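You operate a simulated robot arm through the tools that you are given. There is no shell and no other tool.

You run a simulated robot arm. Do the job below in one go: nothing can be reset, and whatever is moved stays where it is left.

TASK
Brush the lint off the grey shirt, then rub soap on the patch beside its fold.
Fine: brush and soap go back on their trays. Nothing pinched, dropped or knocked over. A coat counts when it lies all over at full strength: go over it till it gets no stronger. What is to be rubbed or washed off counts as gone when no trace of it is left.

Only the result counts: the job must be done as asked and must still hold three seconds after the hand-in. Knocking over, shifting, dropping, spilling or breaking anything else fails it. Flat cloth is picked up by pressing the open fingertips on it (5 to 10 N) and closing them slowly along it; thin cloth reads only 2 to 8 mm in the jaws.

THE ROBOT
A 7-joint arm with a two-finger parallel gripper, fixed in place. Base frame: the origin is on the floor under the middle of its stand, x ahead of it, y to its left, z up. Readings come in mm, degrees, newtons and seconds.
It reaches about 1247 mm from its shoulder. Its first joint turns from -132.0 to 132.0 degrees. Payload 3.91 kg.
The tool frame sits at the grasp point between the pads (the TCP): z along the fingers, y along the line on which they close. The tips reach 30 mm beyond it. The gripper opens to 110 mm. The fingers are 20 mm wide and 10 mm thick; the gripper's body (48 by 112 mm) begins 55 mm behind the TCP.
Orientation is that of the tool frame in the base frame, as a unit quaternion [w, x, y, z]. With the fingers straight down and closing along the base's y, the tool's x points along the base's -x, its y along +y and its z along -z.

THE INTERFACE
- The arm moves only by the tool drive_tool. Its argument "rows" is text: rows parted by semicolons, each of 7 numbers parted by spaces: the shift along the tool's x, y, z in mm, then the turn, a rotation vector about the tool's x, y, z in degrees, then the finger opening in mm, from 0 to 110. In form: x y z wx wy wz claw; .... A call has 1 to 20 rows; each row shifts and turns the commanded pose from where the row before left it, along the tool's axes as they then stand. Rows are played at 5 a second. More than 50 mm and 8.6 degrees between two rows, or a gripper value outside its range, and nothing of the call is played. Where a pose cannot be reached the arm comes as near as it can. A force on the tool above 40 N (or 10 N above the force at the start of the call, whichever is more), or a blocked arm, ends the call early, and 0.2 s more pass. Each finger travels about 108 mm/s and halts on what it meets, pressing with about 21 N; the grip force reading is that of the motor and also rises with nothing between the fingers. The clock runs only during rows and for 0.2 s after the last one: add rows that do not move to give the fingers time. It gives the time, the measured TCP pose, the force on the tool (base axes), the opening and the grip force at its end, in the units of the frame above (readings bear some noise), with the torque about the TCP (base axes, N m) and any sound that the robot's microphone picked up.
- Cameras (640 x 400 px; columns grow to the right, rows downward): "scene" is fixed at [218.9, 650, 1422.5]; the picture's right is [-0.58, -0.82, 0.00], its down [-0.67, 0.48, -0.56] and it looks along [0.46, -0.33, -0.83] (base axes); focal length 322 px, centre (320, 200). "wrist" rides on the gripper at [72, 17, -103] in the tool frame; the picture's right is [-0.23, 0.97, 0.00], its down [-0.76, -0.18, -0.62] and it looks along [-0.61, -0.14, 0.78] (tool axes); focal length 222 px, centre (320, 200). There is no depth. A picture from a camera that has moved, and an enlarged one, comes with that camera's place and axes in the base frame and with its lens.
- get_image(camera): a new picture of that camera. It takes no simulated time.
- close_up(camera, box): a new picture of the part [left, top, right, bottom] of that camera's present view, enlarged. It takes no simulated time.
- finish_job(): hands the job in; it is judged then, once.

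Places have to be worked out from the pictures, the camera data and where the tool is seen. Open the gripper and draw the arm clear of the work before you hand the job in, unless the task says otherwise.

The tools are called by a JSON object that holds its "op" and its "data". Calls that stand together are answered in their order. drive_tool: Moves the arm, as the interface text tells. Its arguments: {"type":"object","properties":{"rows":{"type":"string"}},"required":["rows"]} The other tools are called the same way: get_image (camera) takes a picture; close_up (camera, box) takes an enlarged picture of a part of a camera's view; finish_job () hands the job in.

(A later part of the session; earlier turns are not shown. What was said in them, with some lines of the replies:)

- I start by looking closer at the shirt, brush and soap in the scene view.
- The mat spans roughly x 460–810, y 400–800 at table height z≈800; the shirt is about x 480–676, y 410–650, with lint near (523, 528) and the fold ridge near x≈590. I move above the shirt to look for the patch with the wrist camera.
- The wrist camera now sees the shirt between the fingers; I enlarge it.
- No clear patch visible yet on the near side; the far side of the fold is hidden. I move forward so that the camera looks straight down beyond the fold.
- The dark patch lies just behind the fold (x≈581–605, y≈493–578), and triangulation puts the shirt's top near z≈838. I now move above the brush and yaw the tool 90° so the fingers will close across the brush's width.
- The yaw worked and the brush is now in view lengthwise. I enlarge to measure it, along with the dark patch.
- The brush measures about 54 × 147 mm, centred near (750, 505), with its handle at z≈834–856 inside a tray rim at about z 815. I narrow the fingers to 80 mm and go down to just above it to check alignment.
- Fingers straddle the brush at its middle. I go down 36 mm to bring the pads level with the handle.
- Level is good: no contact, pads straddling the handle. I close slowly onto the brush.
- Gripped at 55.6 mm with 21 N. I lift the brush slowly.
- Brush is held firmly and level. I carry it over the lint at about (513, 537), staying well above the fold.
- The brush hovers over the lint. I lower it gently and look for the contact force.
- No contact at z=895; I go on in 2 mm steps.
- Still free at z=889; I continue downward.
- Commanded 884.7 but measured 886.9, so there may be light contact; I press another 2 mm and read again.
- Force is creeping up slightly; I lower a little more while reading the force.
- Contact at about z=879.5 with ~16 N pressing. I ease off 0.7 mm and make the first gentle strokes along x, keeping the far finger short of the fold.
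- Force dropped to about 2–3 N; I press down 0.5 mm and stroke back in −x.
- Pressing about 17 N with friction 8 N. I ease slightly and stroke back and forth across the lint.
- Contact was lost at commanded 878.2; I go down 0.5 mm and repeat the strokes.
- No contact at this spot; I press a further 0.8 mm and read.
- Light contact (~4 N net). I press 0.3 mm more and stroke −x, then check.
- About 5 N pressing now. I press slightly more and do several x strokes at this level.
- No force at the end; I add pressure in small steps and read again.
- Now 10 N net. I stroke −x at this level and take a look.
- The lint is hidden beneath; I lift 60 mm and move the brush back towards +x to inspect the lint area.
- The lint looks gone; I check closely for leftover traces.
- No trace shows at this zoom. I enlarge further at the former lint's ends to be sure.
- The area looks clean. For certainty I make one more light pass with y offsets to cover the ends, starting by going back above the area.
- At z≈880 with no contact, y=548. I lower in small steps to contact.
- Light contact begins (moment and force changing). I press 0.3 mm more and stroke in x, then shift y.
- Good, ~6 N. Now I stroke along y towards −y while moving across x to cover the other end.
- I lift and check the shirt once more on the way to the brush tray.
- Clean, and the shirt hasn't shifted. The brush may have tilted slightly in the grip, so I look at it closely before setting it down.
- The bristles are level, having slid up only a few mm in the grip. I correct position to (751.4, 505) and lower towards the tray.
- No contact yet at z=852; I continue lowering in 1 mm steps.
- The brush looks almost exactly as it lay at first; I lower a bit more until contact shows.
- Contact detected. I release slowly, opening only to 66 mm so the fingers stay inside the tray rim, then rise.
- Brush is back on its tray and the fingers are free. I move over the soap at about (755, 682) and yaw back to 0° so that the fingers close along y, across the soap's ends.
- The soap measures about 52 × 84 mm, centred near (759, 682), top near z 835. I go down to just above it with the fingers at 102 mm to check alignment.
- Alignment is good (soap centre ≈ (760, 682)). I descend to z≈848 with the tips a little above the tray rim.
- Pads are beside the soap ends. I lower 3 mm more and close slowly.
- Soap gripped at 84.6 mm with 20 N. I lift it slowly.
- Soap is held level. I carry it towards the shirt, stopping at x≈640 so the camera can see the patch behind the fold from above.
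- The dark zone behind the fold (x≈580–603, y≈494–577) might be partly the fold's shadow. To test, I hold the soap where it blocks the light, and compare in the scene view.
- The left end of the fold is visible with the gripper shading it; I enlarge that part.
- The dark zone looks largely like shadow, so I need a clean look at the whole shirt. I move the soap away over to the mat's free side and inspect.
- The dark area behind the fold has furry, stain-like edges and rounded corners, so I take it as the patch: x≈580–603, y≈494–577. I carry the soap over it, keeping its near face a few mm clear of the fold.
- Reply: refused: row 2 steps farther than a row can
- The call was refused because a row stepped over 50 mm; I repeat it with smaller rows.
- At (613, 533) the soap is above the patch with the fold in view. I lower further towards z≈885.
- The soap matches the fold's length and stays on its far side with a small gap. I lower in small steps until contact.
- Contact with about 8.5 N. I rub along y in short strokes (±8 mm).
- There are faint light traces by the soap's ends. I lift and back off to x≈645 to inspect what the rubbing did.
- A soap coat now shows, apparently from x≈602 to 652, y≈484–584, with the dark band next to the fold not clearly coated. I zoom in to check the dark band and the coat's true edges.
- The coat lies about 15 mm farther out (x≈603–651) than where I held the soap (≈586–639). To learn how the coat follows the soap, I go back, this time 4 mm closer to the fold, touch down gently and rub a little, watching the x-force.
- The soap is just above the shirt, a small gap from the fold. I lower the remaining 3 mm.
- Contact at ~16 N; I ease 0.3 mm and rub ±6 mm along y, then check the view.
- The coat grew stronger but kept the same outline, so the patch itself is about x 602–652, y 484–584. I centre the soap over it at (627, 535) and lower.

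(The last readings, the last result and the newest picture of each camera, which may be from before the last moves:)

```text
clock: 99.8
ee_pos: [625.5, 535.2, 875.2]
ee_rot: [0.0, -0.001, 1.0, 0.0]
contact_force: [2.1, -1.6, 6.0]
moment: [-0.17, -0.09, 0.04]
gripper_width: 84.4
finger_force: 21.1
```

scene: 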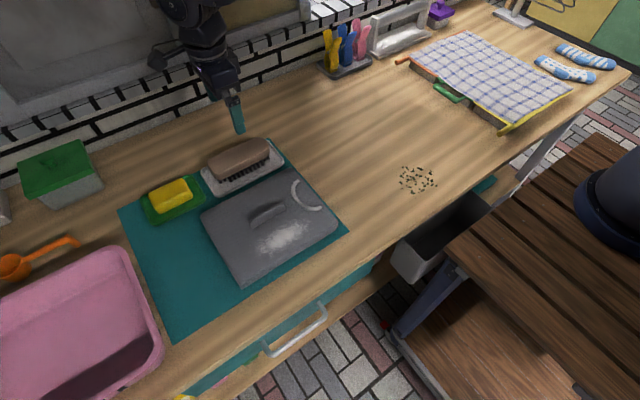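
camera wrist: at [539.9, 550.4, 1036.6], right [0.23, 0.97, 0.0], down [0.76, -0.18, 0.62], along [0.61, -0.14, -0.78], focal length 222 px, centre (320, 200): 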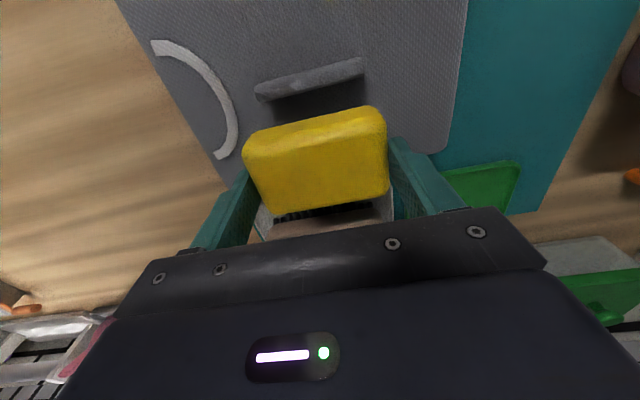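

About 7.5 N contact. I rub back and forth along y over the whole patch, with small x offsets.

{"op": "drive_tool", "data": {"rows": "0 5 0 0 0 0 70; 0 5 0 0 0 0 70; 0 -7 0 0 0 0 70; 0 -7 0 0 0 0 70; 0 -6 0 0 0 0 70; -4 0 0 0 0 0 70; 0 7 0 0 0 0 70; 0 7 0 0 0 0 70; 0 6 0 0 0 0 70; 4 0 0 0 0 0 70; 0 -7 0 0 0 0 70; 0 -7 0 0 0 0 70; 0 -6 0 0 0 0 70; 4 0 0 0 0 0 70; 0 7 0 0 0 0 70; 0 7 0 0 0 0 70; 0 6 0 0 0 0 70; -4 0 0 0 0 0 70; 0 -10 0 0 0 0 70; 0 0 0 0 0 0 70"}}

{"op": "drive_tool", "data": {"rows": "0 0 -8 0 0 0 70; 0 0 -15 0 0 0 70; 0 0 -20 0 0 0 70; -10 0 -10 0 0 0 70; -12 0 0 0 0 0 70; 0 0 0 0 0 0 70; 0 0 0 0 0 0 70"}}

{"op": "close_up", "data": {"camera": "wrist", "box": [200, 0, 420, 130]}}

{"op": "close_up", "data": {"camera": "scene", "box": [235, 175, 305, 225]}}

```text
clock: 104.0
ee_pos: [624.6, 534.3, 874.0]
ee_rot: [0.0, 0.0, 1.0, 0.0]
contact_force: [0.2, 0.5, -1.7]
moment: [0.0, 0.0, 0.0]
gripper_width: 84.8
finger_force: 20.9
```

```text
clock: 105.6
ee_pos: [647.1, 535.0, 926.6]
ee_rot: [0.0, 0.0, 1.0, -0.001]
contact_force: [0.7, 0.5, -1.3]
moment: [0.03, 0.0, 0.03]
gripper_width: 84.8
finger_force: 20.4
```

```text
2.91 times, centred on (310, 65) of wrist
camera zoom: at [574.9, 552.9, 1031.1], right [0.23, 0.97, 0.0], down [0.76, -0.18, 0.62], along [0.61, -0.14, -0.78], focal length 646 px, centre (349, 593)
```

zoom: 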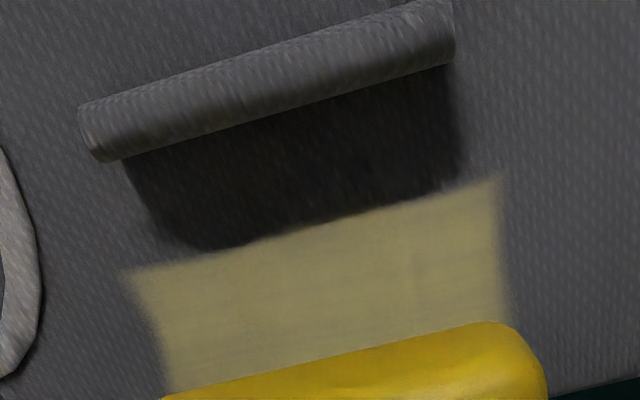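

```text
8.00 times, centred on (270, 200) of scene
camera zoom: at [218.9, 650.0, 1422.5], right [-0.58, -0.82, 0.0], down [-0.67, 0.48, -0.56], along [0.46, -0.33, -0.83], focal length 2578 px, centre (720, 200)
```

zoom: 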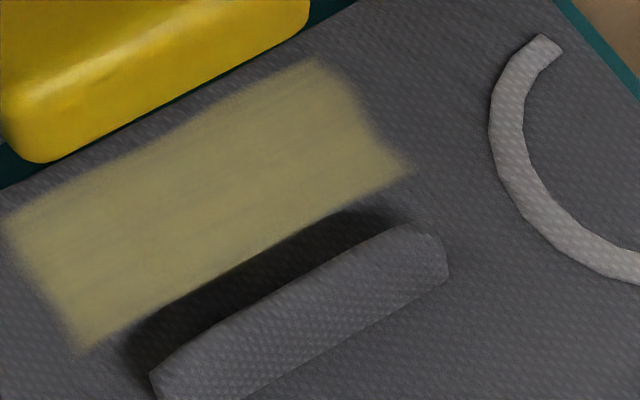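

The coat seems similar in strength to before, but contact was lost by the end of that rub. I go back, restore contact and rub again to see whether it still gets stronger.

{"op": "drive_tool", "data": {"rows": "10 0 0 0 0 0 70; 12 0 10 0 0 0 70; 0 0 20 0 0 0 70; 0 0 15 0 0 0 70; 0 0 6 0 0 0 70; 0 0 1.5 0 0 0 70; 0 0 0.6 0 0 0 70; 0 0 0 0 0 0 70; 0 0 0 0 0 0 70"}}

```text
clock: 107.6
ee_pos: [625.9, 534.2, 875.8]
ee_rot: [0.0, 0.0, 1.0, 0.0]
contact_force: [-0.1, 1.2, -0.5]
moment: [-0.04, -0.04, -0.01]
gripper_width: 84.6
finger_force: 21.3
```

{"op": "drive_tool", "data": {"rows": "0 0 0.5 0 0 0 70; 0 0 0.5 0 0 0 70; 0 0 0 0 0 0 70"}}

```text
clock: 108.4
ee_pos: [625.6, 534.5, 873.6]
ee_rot: [0.0, 0.0, 1.0, 0.0]
contact_force: [3.8, 1.2, 5.9]
moment: [-0.25, -0.11, 0.12]
gripper_width: 84.8
finger_force: 21.0
```

Contact at ~7 N. I rub in y strokes with slight added pressure during the run.

{"op": "drive_tool", "data": {"rows": "0 5 0.2 0 0 0 70; 0 5 0 0 0 0 70; 0 -7 0 0 0 0 70; 0 -7 0 0 0 0 70; 0 -6 0 0 0 0 70; 0 7 0.2 0 0 0 70; 0 7 0 0 0 0 70; 0 6 0 0 0 0 70; 0 0 0 0 0 0 70"}}

```text
clock: 110.4
ee_pos: [624.3, 544.2, 873.6]
ee_rot: [0.001, 0.0, 1.0, 0.0]
contact_force: [1.2, -8.3, 22.0]
moment: [-0.42, 0.08, 0.05]
gripper_width: 84.5
finger_force: 21.2
```

Pressing rose to ~23 N; I ease off 0.4 mm and continue with x-offset strokes.

{"op": "drive_tool", "data": {"rows": "0 0 -0.4 0 0 0 70; 0 -7 0 0 0 0 70; 0 -7 0 0 0 0 70; 0 -6 0 0 0 0 70; -4 0 0 0 0 0 70; 0 7 0 0 0 0 70; 0 7 0 0 0 0 70; 0 6 0 0 0 0 70; 8 0 0 0 0 0 70; 0 -7 0 0 0 0 70; 0 -7 0 0 0 0 70; 0 -6 0 0 0 0 70; -4 0 0 0 0 0 70; 0 10 0 0 0 0 70; 0 0 0 0 0 0 70"}}

```text
clock: 113.6
ee_pos: [624.9, 534.6, 873.8]
ee_rot: [0.0, 0.0, 1.0, 0.0]
contact_force: [2.1, -4.2, 10.1]
moment: [-0.06, -0.18, -0.04]
gripper_width: 84.4
finger_force: 21.3
```

Good steady contact (~11 N). I lift and compare the coat's strength.

{"op": "drive_tool", "data": {"rows": "0 0 -8 0 0 0 70; 0 0 -15 0 0 0 70; 0 0 -20 0 0 0 70; -10 0 -10 0 0 0 70; -12 0 0 0 0 0 70; 0 0 0 0 0 0 70; 0 0 0 0 0 0 70"}}

{"op": "close_up", "data": {"camera": "wrist", "box": [200, 0, 420, 130]}}

{"op": "close_up", "data": {"camera": "scene", "box": [235, 175, 305, 225]}}

```text
clock: 115.2
ee_pos: [647.1, 534.2, 927.9]
ee_rot: [0.0, 0.001, 1.0, 0.0]
contact_force: [0.5, -0.2, -1.7]
moment: [0.0, 0.02, -0.01]
gripper_width: 84.3
finger_force: 21.0
```

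```text
2.91 times, centred on (310, 65) of wrist
camera zoom: at [574.3, 551.1, 1031.5], right [0.23, 0.97, 0.0], down [0.76, -0.18, 0.62], along [0.61, -0.14, -0.78], focal length 646 px, centre (349, 593)
```

zoom: 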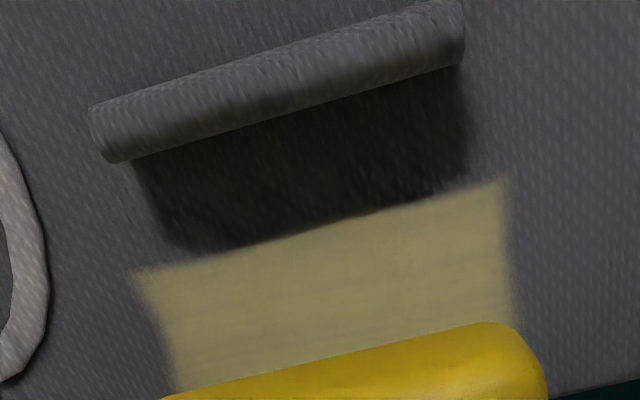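

```text
8.00 times, centred on (270, 200) of scene
camera zoom: at [218.9, 650.0, 1422.5], right [-0.58, -0.82, 0.0], down [-0.67, 0.48, -0.56], along [0.46, -0.33, -0.83], focal length 2578 px, centre (720, 200)
```

zoom: 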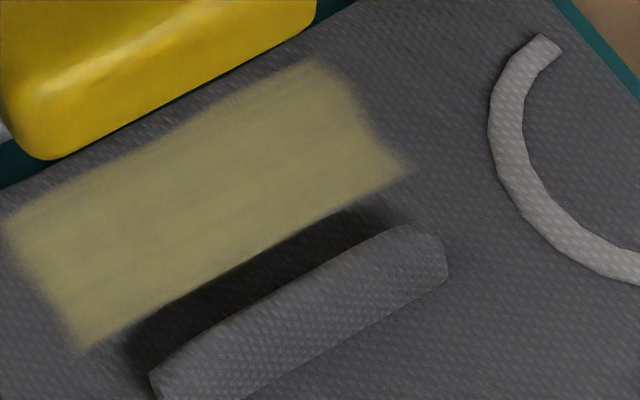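

The coat looks unchanged from the previous pass, so it's near its limit. I back off farther to view the whole patch, including its far edge.

{"op": "drive_tool", "data": {"rows": "-18 0 -10 0 0 0 70; -18 0 -10 0 0 0 70; 0 0 0 0 0 0 70; 0 0 0 0 0 0 70"}}

{"op": "get_image", "data": {"camera": "wrist"}}

{"op": "close_up", "data": {"camera": "wrist", "box": [220, 0, 400, 110]}}

{"op": "close_up", "data": {"camera": "scene", "box": [225, 165, 295, 215]}}

```text
clock: 116.2
ee_pos: [684.7, 534.6, 947.3]
ee_rot: [0.0, 0.0, 1.0, 0.0]
contact_force: [-0.5, -1.0, -1.1]
moment: [-0.01, 0.0, 0.01]
gripper_width: 84.3
finger_force: 21.2
```

```text
taken
camera wrist: at [611.6, 551.2, 1051.0], right [0.23, 0.97, 0.0], down [0.76, -0.18, 0.62], along [0.61, -0.14, -0.78], focal length 222 px, centre (320, 200)
```

wrist: 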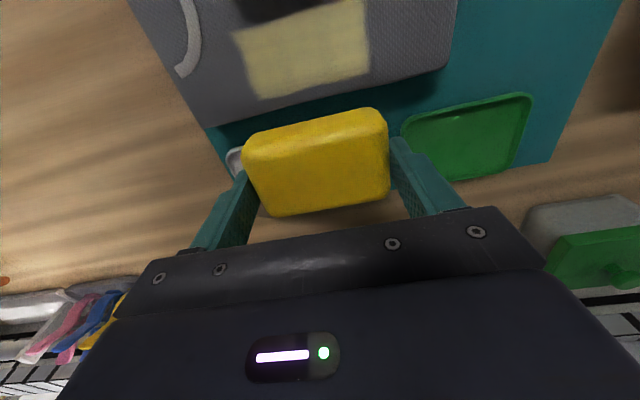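

```text
3.56 times, centred on (310, 55) of wrist
camera zoom: at [611.6, 551.2, 1051.0], right [0.23, 0.97, 0.0], down [0.76, -0.18, 0.62], along [0.61, -0.14, -0.78], focal length 790 px, centre (356, 716)
```

zoom: 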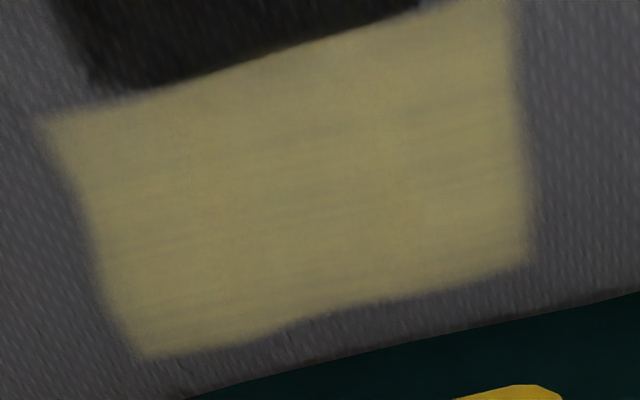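

```text
8.00 times, centred on (260, 190) of scene
camera zoom: at [218.9, 650.0, 1422.5], right [-0.58, -0.82, 0.0], down [-0.67, 0.48, -0.56], along [0.46, -0.33, -0.83], focal length 2578 px, centre (800, 280)
```

zoom: 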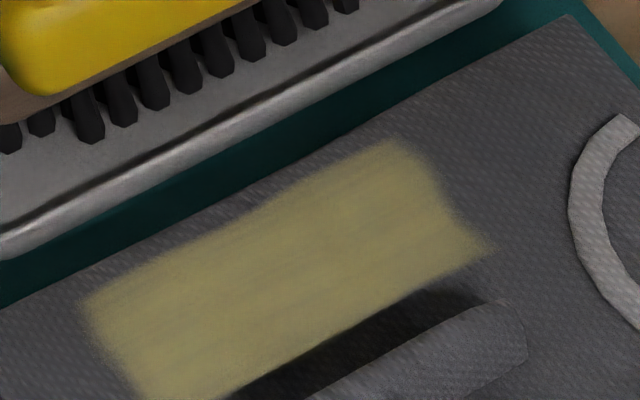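

The whole patch is now visible and evenly coated, with only faint streaks. For certainty I make one more thorough pass with wider offsets (far edge, near edge, both ends).

{"op": "drive_tool", "data": {"rows": "25 0 0 0 0 0 70; 25.5 0 5 0 0 0 70; 0 0 20 0 0 0 70; 0 0 20 0 0 0 70; 0 0 15 0 0 0 70; 0 0 8 0 0 0 70; 0 0 3 0 0 0 70; 0 0 1 0 0 0 70; 0 0 0 0 0 0 70; 0 0 0 0 0 0 70"}}

```text
clock: 118.4
ee_pos: [632.9, 534.3, 874.1]
ee_rot: [0.001, 0.0, 1.0, 0.0]
contact_force: [0.4, -1.1, -1.5]
moment: [0.01, -0.07, 0.01]
gripper_width: 84.7
finger_force: 21.1
```

{"op": "drive_tool", "data": {"rows": "0 0 0.5 0 0 0 70; 0 0 0.5 0 0 0 70; 0 0 0 0 0 0 70"}}

```text
clock: 119.2
ee_pos: [632.6, 535.2, 874.0]
ee_rot: [0.0, 0.0, 1.0, 0.0]
contact_force: [-0.1, 0.5, 0.1]
moment: [-0.08, -0.02, 0.03]
gripper_width: 84.4
finger_force: 21.0
```

{"op": "drive_tool", "data": {"rows": "0 0 0.5 0 0 0 70; 0 0 0 0 0 0 70; 0 5 0 0 0 0 70; 0 5 0 0 0 0 70; 0 4 0 0 0 0 70; 0 0 0 0 0 0 70"}}

```text
clock: 120.6
ee_pos: [632.0, 548.1, 873.8]
ee_rot: [0.0, 0.001, 1.0, 0.0]
contact_force: [-0.1, -3.3, 5.8]
moment: [-0.1, -0.05, -0.02]
gripper_width: 84.6
finger_force: 21.3
```

Good contact (~7 N) along the far side. I stroke across in y at this x, then step towards the near side.

{"op": "drive_tool", "data": {"rows": "0 -7 0.1 0 0 0 70; 0 -7 0 0 0 0 70; 0 -7 0 0 0 0 70; 0 -7 0 0 0 0 70; 0 7 0 0 0 0 70; 0 7 0 0 0 0 70; 0 7 0 0 0 0 70; 0 7 0 0 0 0 70; 0 0 0 0 0 0 70"}}

```text
clock: 122.6
ee_pos: [631.6, 548.5, 874.7]
ee_rot: [0.001, 0.0, 1.0, -0.001]
contact_force: [4.3, -7.2, 18.8]
moment: [-0.4, 0.0, 0.06]
gripper_width: 84.4
finger_force: 20.9
```

Force a bit high at that end; I ease 0.3 mm and continue at x≈625 and then x≈617.

{"op": "drive_tool", "data": {"rows": "4 0 -0.3 0 0 0 70; 4 0 0 0 0 0 70; 0 -7 0 0 0 0 70; 0 -7 0 0 0 0 70; 0 -7 0 0 0 0 70; 0 -7 0 0 0 0 70; 4 0 0 0 0 0 70; 4 0 0 0 0 0 70; 0 7 0 0 0 0 70; 0 7 0 0 0 0 70; 0 7 0 0 0 0 70; 0 7 0 0 0 0 70; 0 0 0 0 0 0 70"}}

```text
clock: 125.4
ee_pos: [616.1, 548.8, 875.0]
ee_rot: [0.0, 0.0, 1.0, 0.0]
contact_force: [-0.5, -1.3, 2.8]
moment: [-0.07, -0.05, -0.01]
gripper_width: 84.6
finger_force: 21.0
```

Still in light contact (~4 N). I press 0.3 mm more and finish the near side strokes, then lift to inspect.

{"op": "drive_tool", "data": {"rows": "0 0 0.3 0 0 0 70; 0 -7 0 0 0 0 70; 0 -7 0 0 0 0 70; 0 -7 0 0 0 0 70; 0 -7 0 0 0 0 70; 0 7 0 0 0 0 70; 0 7 0 0 0 0 70; -4 0 0 0 0 0 70; 0 -7 0 0 0 0 70; 0 -7 0 0 0 0 70; -4 0 0 0 0 0 70; 0 7 0 0 0 0 70; 0 7 0 0 0 0 70; 0 0 0 0 0 0 70"}}

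{"op": "drive_tool", "data": {"rows": "0 0 -8 0 0 0 70; 0 0 -15 0 0 0 70; 0 0 -20 0 0 0 70; -20 0 -10 0 0 0 70; -20 0 -10 0 0 0 70; -20 0 -10 0 0 0 70; 0 0 0 0 0 0 70; 0 0 0 0 0 0 70"}}

{"op": "get_image", "data": {"camera": "wrist"}}

{"op": "close_up", "data": {"camera": "wrist", "box": [220, 0, 400, 110]}}

{"op": "close_up", "data": {"camera": "scene", "box": [225, 165, 295, 215]}}

```text
clock: 128.4
ee_pos: [625.8, 534.8, 873.9]
ee_rot: [0.0, 0.0, 1.0, 0.0]
contact_force: [2.3, -4.4, 10.3]
moment: [-0.2, -0.03, 0.02]
gripper_width: 84.6
finger_force: 21.3
```

```text
clock: 130.2
ee_pos: [682.5, 534.7, 945.7]
ee_rot: [0.0, 0.001, 1.0, -0.001]
contact_force: [-0.7, 0.1, -2.2]
moment: [0.01, 0.0, -0.01]
gripper_width: 84.6
finger_force: 20.6
```

```text
taken
camera wrist: at [610.3, 551.7, 1049.4], right [0.23, 0.97, 0.0], down [0.76, -0.18, 0.62], along [0.61, -0.14, -0.78], focal length 222 px, centre (320, 200)
```

wrist: 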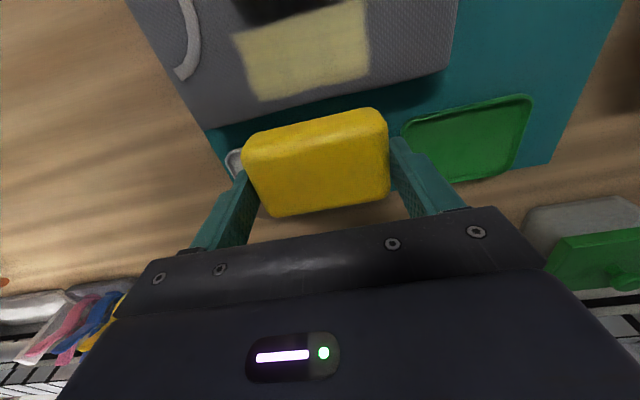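

```text
3.56 times, centred on (310, 55) of wrist
camera zoom: at [610.3, 551.7, 1049.4], right [0.23, 0.97, 0.0], down [0.76, -0.18, 0.62], along [0.61, -0.14, -0.78], focal length 790 px, centre (356, 716)
```

zoom: 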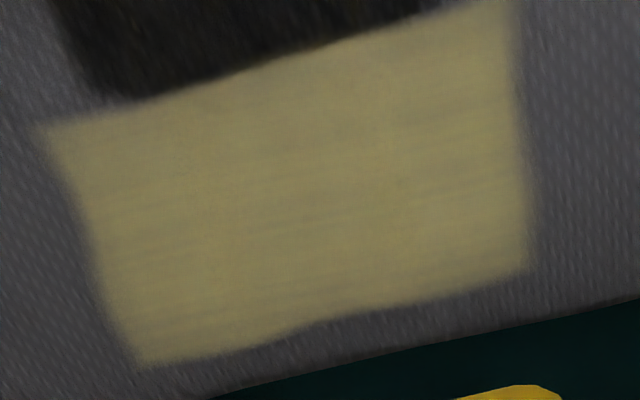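

```text
8.00 times, centred on (260, 190) of scene
camera zoom: at [218.9, 650.0, 1422.5], right [-0.58, -0.82, 0.0], down [-0.67, 0.48, -0.56], along [0.46, -0.33, -0.83], focal length 2578 px, centre (800, 280)
```

zoom: 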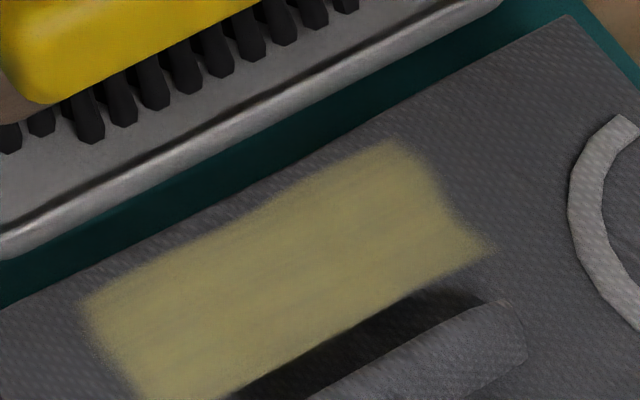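

The coat is unchanged by the extra pass, so it's at full strength over the whole patch. I carry the soap back over its green tray at (760, 682).

{"op": "drive_tool", "data": {"rows": "-10 18 0 0 0 0 70; -18 34 0 0 0 0 70; -18 34 0 0 0 0 70; -18 34 0 0 0 0 70; -13.5 28 0 0 0 0 70; 0 0 0 0 0 0 70; 0 0 20 0 0 0 70; 0 0 20 0 0 0 70; 0 0 0 0 0 0 70; 0 0 0 0 0 0 70"}}

{"op": "get_image", "data": {"camera": "wrist"}}

{"op": "close_up", "data": {"camera": "scene", "box": [110, 100, 260, 230]}}

```text
clock: 132.4
ee_pos: [762.1, 681.4, 906.9]
ee_rot: [0.0, 0.0, 1.0, 0.001]
contact_force: [0.1, 0.4, -1.5]
moment: [0.0, -0.06, 0.02]
gripper_width: 84.6
finger_force: 21.2
```

```text
taken
camera wrist: at [688.2, 698.1, 1010.5], right [0.23, 0.97, 0.0], down [0.76, -0.18, 0.62], along [0.61, -0.14, -0.78], focal length 222 px, centre (320, 200)
```

wrist: 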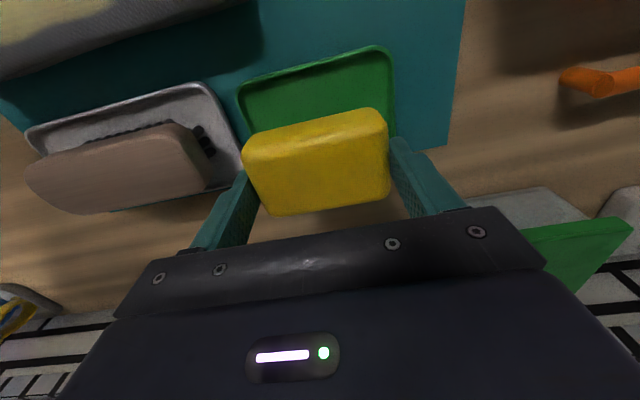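

```text
3.08 times, centred on (185, 165) of scene
camera zoom: at [218.9, 650.0, 1422.5], right [-0.58, -0.82, 0.0], down [-0.67, 0.48, -0.56], along [0.46, -0.33, -0.83], focal length 992 px, centre (735, 308)
```

zoom: 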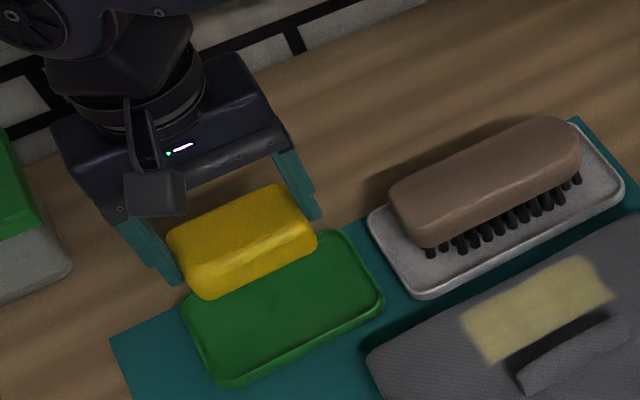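

Aligned over the tray at about (761, 681). I lower the soap, slowing near the bottom.

{"op": "drive_tool", "data": {"rows": "0.5 1 15 0 0 0 70; 0 0 15 0 0 0 70; 0 0 12 0 0 0 70; 0 0 8 0 0 0 70; 0 0 4 0 0 0 70; 0 0 0 0 0 0 70; 0 0 0 0 0 0 70"}}

{"op": "close_up", "data": {"camera": "scene", "box": [110, 130, 240, 230]}}

```text
clock: 134.0
ee_pos: [762.2, 683.4, 853.3]
ee_rot: [0.0, 0.0, 1.0, 0.001]
contact_force: [0.9, 0.0, -0.2]
moment: [0.01, -0.01, -0.03]
gripper_width: 84.5
finger_force: 20.9
```

```text
4.00 times, centred on (175, 180) of scene
camera zoom: at [218.9, 650.0, 1422.5], right [-0.58, -0.82, 0.0], down [-0.67, 0.48, -0.56], along [0.46, -0.33, -0.83], focal length 1289 px, centre (900, 280)
```

zoom: 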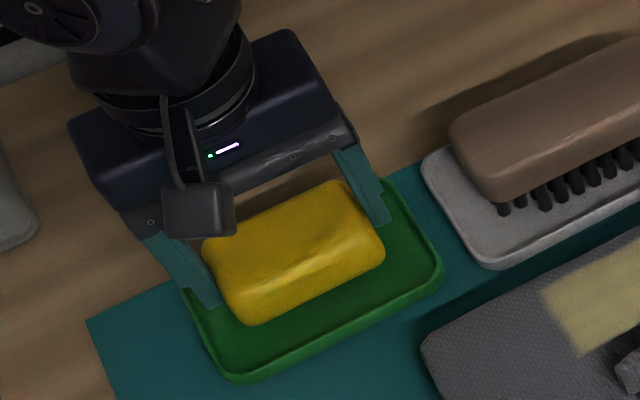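

I continue lowering in 1 mm steps until contact.

{"op": "drive_tool", "data": {"rows": "1 0 1.5 0 0 0 70; 0 0 1.5 0 0 0 70; 0 0 1 0 0 0 70; 0 0 1 0 0 0 70; 0 0 0 0 0 0 70; 0 0 0 0 0 0 70"}}

```text
clock: 135.4
ee_pos: [759.2, 683.9, 847.9]
ee_rot: [0.0, -0.001, 1.0, 0.0]
contact_force: [-0.2, 0.2, -0.5]
moment: [0.0, -0.02, 0.01]
gripper_width: 84.7
finger_force: 21.6
```

{"op": "drive_tool", "data": {"rows": "0 0 0.7 0 0 0 70; 0 0 0.7 0 0 0 70; 0 0 0.6 0 0 0 70; 0 0 0 0 0 0 70"}}

```text
clock: 136.4
ee_pos: [758.9, 683.9, 845.6]
ee_rot: [0.0, 0.0, 1.0, 0.0]
contact_force: [-0.7, -0.2, -1.7]
moment: [-0.03, -0.02, 0.01]
gripper_width: 84.5
finger_force: 20.7
```

{"op": "drive_tool", "data": {"rows": "0 0 0.5 0 0 0 70; 0 0 0.5 0 0 0 70; 0 0 0 0 0 0 70"}}

{"op": "close_up", "data": {"camera": "scene", "box": [110, 150, 220, 230]}}

```text
clock: 137.2
ee_pos: [760.7, 684.7, 844.1]
ee_rot: [0.0, 0.0, 1.0, 0.001]
contact_force: [-1.4, -0.3, 8.5]
moment: [-0.11, 0.08, 0.0]
gripper_width: 84.6
finger_force: 21.2
```

```text
5.00 times, centred on (165, 190) of scene
camera zoom: at [218.9, 650.0, 1422.5], right [-0.58, -0.82, 0.0], down [-0.67, 0.48, -0.56], along [0.46, -0.33, -0.83], focal length 1611 px, centre (1095, 250)
```

zoom: 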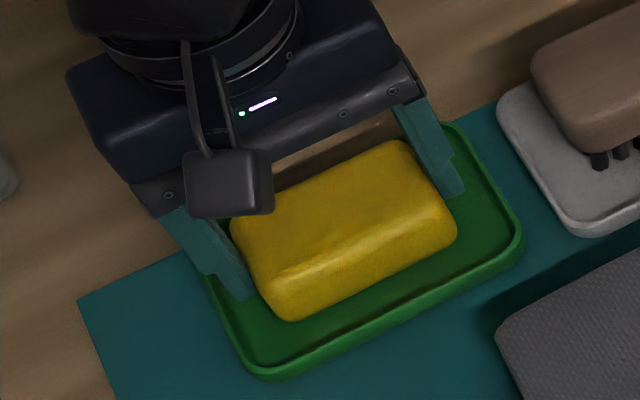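

Contact with the tray floor. I ease 0.4 mm and open slowly to 91 mm, staying inside the rim, then rise.

{"op": "drive_tool", "data": {"rows": "0 0 -0.4 0 0 0 78; 0 0 0 0 0 0 83; 0 0 0 0 0 0 85; 0 0 0 0 0 0 87; 0 0 0 0 0 0 89; 0 0 0 0 0 0 91; 0 0 0 0 0 0 91; 0 0 0 0 0 0 91"}}

{"op": "get_image", "data": {"camera": "wrist"}}

{"op": "close_up", "data": {"camera": "scene", "box": [110, 150, 220, 230]}}

```text
clock: 139.0
ee_pos: [762.2, 683.3, 844.9]
ee_rot: [0.001, -0.001, 1.0, 0.0]
contact_force: [0.6, -0.2, -0.1]
moment: [0.02, 0.01, 0.0]
gripper_width: 91.2
finger_force: 0.1
```

```text
taken
camera wrist: at [688.5, 700.6, 948.0], right [0.23, 0.97, 0.0], down [0.76, -0.18, 0.62], along [0.61, -0.14, -0.78], focal length 222 px, centre (320, 200)
```

wrist: 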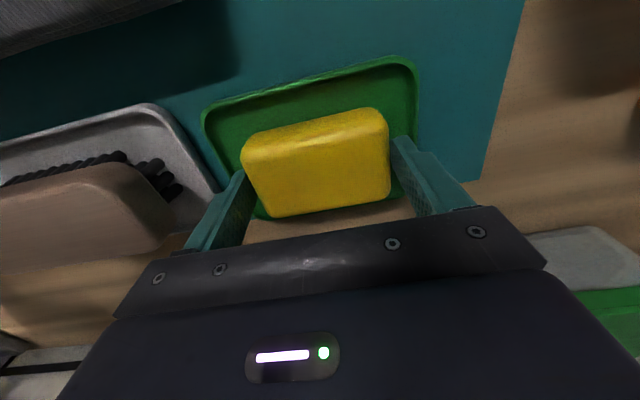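

```text
5.00 times, centred on (165, 190) of scene
camera zoom: at [218.9, 650.0, 1422.5], right [-0.58, -0.82, 0.0], down [-0.67, 0.48, -0.56], along [0.46, -0.33, -0.83], focal length 1611 px, centre (1095, 250)
```

zoom: 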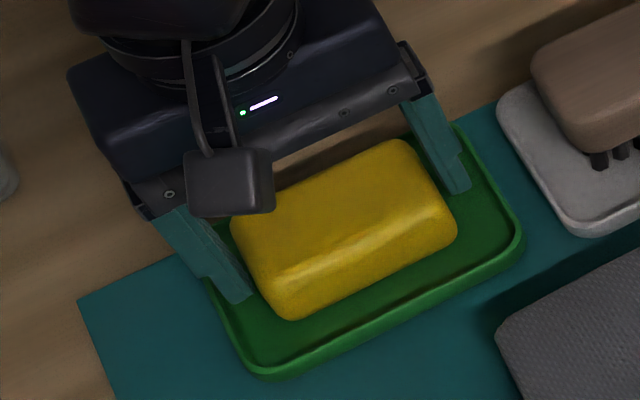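

The soap is released and lies flat in its tray. I rise straight up and withdraw the arm clear of the work.

{"op": "drive_tool", "data": {"rows": "0 0 -3 0 0 0 91; 0 0 -6 0 0 0 91; 0 0 -12 0 0 0 91; 0 0 -20 0 0 0 91; 0 0 -25 0 0 0 91; 0 0 -30 0 0 0 100; 0 0 -35 0 0 0 110; 0 0 -35 0 0 0 110; 20 -20 -35 0 0 0 110; 35 -20 -20 0 0 0 110; 40 -25 0 0 0 0 110; 40 -25 0 0 0 0 110; 40 -25 0 0 0 0 110; 40 -25 0 0 0 0 110; 40 -25 0 0 0 0 110; 40 -25 0 0 0 0 110; 0 0 0 0 0 0 110; 0 0 0 0 0 0 110"}}

{"op": "get_image", "data": {"camera": "scene"}}

{"op": "get_image", "data": {"camera": "wrist"}}

```text
clock: 142.8
ee_pos: [466.3, 489.7, 1063.3]
ee_rot: [0.0, 0.0, 1.0, 0.0]
contact_force: [-0.6, -0.6, 0.3]
moment: [0.03, 0.01, -0.02]
gripper_width: 110.0
finger_force: 0.0
```

```text
taken
```

scene: 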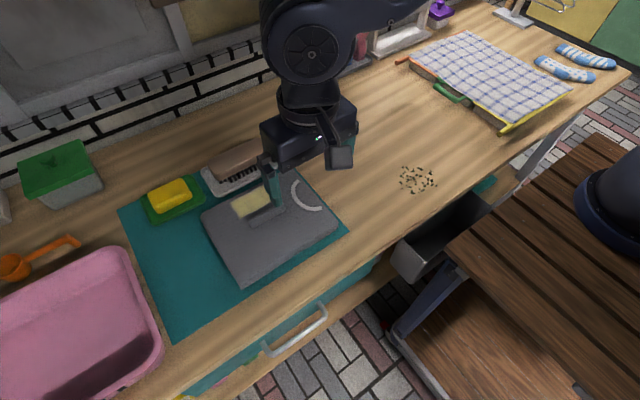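

```text
taken
camera wrist: at [394.3, 507.7, 1167.4], right [0.23, 0.97, 0.0], down [0.76, -0.18, 0.62], along [0.61, -0.14, -0.78], focal length 222 px, centre (320, 200)
```

wrist: 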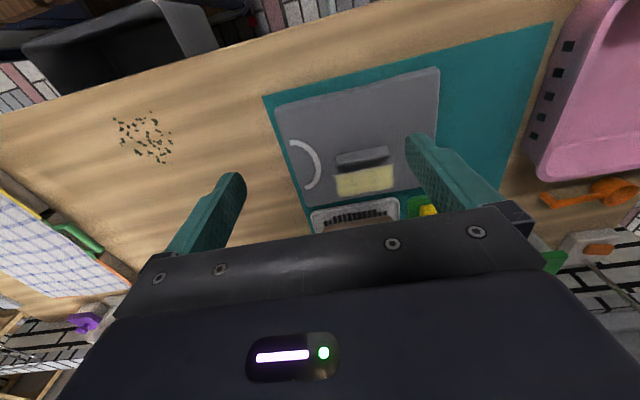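

Arm is above and clear. I check the former lint area once more from the wrist camera, then move further aside.

{"op": "close_up", "data": {"camera": "wrist", "box": [260, 60, 450, 210]}}

{"op": "drive_tool", "data": {"rows": "20 -30 -10 0 0 0 110; 20 -40 -10 0 0 0 110; 20 -40 -10 0 0 0 110; 20 -40 -10 0 0 0 110; 10 -40 -10 0 0 0 110; 0 0 0 0 0 0 110; 0 0 0 0 0 0 110"}}

{"op": "close_up", "data": {"camera": "scene", "box": [110, 120, 360, 290]}}

{"op": "close_up", "data": {"camera": "scene", "box": [230, 190, 340, 270]}}

```text
2.67 times, centred on (355, 135) of wrist
camera zoom: at [394.3, 507.7, 1167.4], right [0.23, 0.97, 0.0], down [0.76, -0.18, 0.62], along [0.61, -0.14, -0.78], focal length 592 px, centre (227, 373)
```

zoom: 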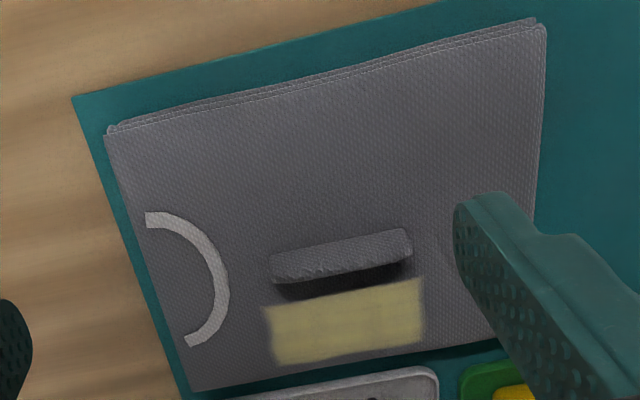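

```text
clock: 144.4
ee_pos: [378.2, 303.3, 1117.2]
ee_rot: [0.0, 0.0, 1.0, 0.0]
contact_force: [-0.5, 0.0, 0.5]
moment: [-0.02, -0.02, -0.02]
gripper_width: 110.0
finger_force: 0.0
```

```text
2.35 times, centred on (235, 205) of scene
camera zoom: at [218.9, 650.0, 1422.5], right [-0.58, -0.82, 0.0], down [-0.67, 0.48, -0.56], along [0.46, -0.33, -0.83], focal length 758 px, centre (520, 188)
```

zoom: 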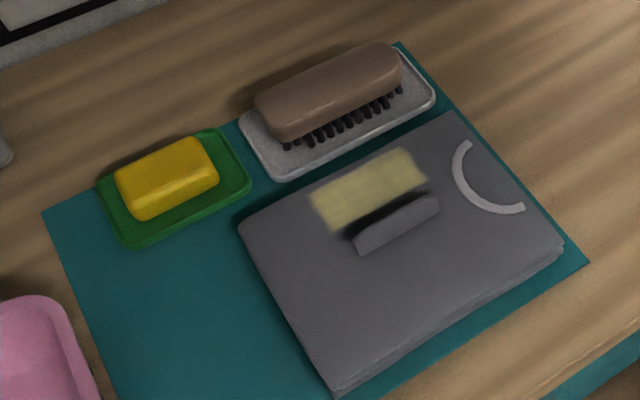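

```text
5.00 times, centred on (285, 230) of scene
camera zoom: at [218.9, 650.0, 1422.5], right [-0.58, -0.82, 0.0], down [-0.67, 0.48, -0.56], along [0.46, -0.33, -0.83], focal length 1611 px, centre (495, 50)
```

zoom: 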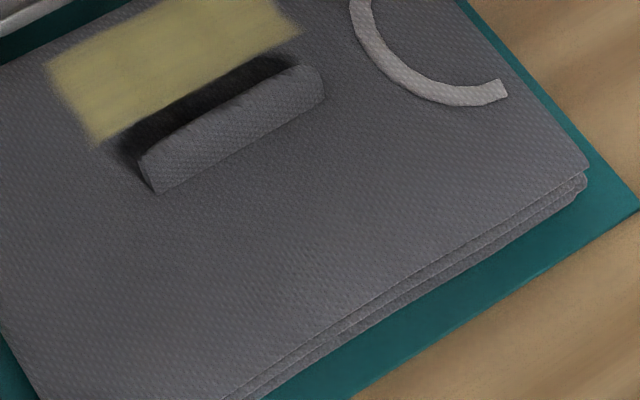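

Everything is in place: lint gone, brush and soap on their trays. I take one last close look at the coat's evenness under clear light.

{"op": "close_up", "data": {"camera": "scene", "box": [225, 175, 285, 215]}}

{"op": "close_up", "data": {"camera": "scene", "box": [235, 180, 265, 210]}}

```text
10.00 times, centred on (255, 195) of scene
camera zoom: at [218.9, 650.0, 1422.5], right [-0.58, -0.82, 0.0], down [-0.67, 0.48, -0.56], along [0.46, -0.33, -0.83], focal length 3223 px, centre (970, 250)
```

zoom: 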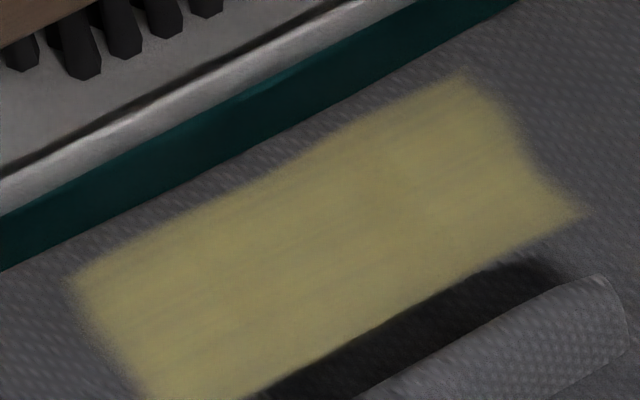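

```text
13.33 times, centred on (250, 195) of scene
camera zoom: at [218.9, 650.0, 1422.5], right [-0.58, -0.82, 0.0], down [-0.67, 0.48, -0.56], along [0.46, -0.33, -0.83], focal length 4297 px, centre (1253, 267)
```

zoom: 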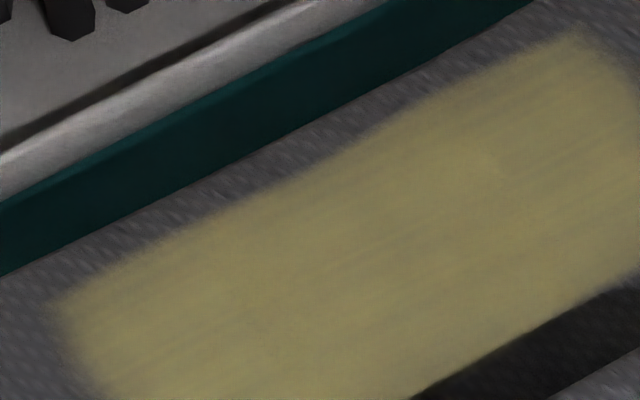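

The lint is gone. The patch behind the fold is evenly coated, and the last passes did not make the coat any stronger. Brush and soap are back on their trays, the gripper is open and the arm is clear, so I hand in.

{"op": "finish_job", "data": {}}

```text
The job is handed in.
```

The lint is off the grey shirt, and the patch beside its fold is coated with soap. I handed the job in; no verdict came back, so this rests on what the pictures and readings showed.

- **Lint:** I brushed it with repeated strokes, then made a second pass over both ends. Close-ups from both cameras showed no specks left.
- **Soap:** The patch is about 50 × 100 mm, on the far side of the fold. I rubbed it over five passes. The coat covers the whole patch and looks even, with only faint streaks, and after the second pass it got no stronger.
- **Locating the patch:** Nothing on the shirt clearly marked it, and the dark band next to the fold turned out to be mostly shadow. I took the patch to be the area where the soap shows, because its outline stayed the same when I moved the soap.
- **Everything else:** The brush and soap are back on their trays. The shirt and its fold did not visibly move, and nothing was dropped or knocked over. The gripper is open and the arm is clear of the work.
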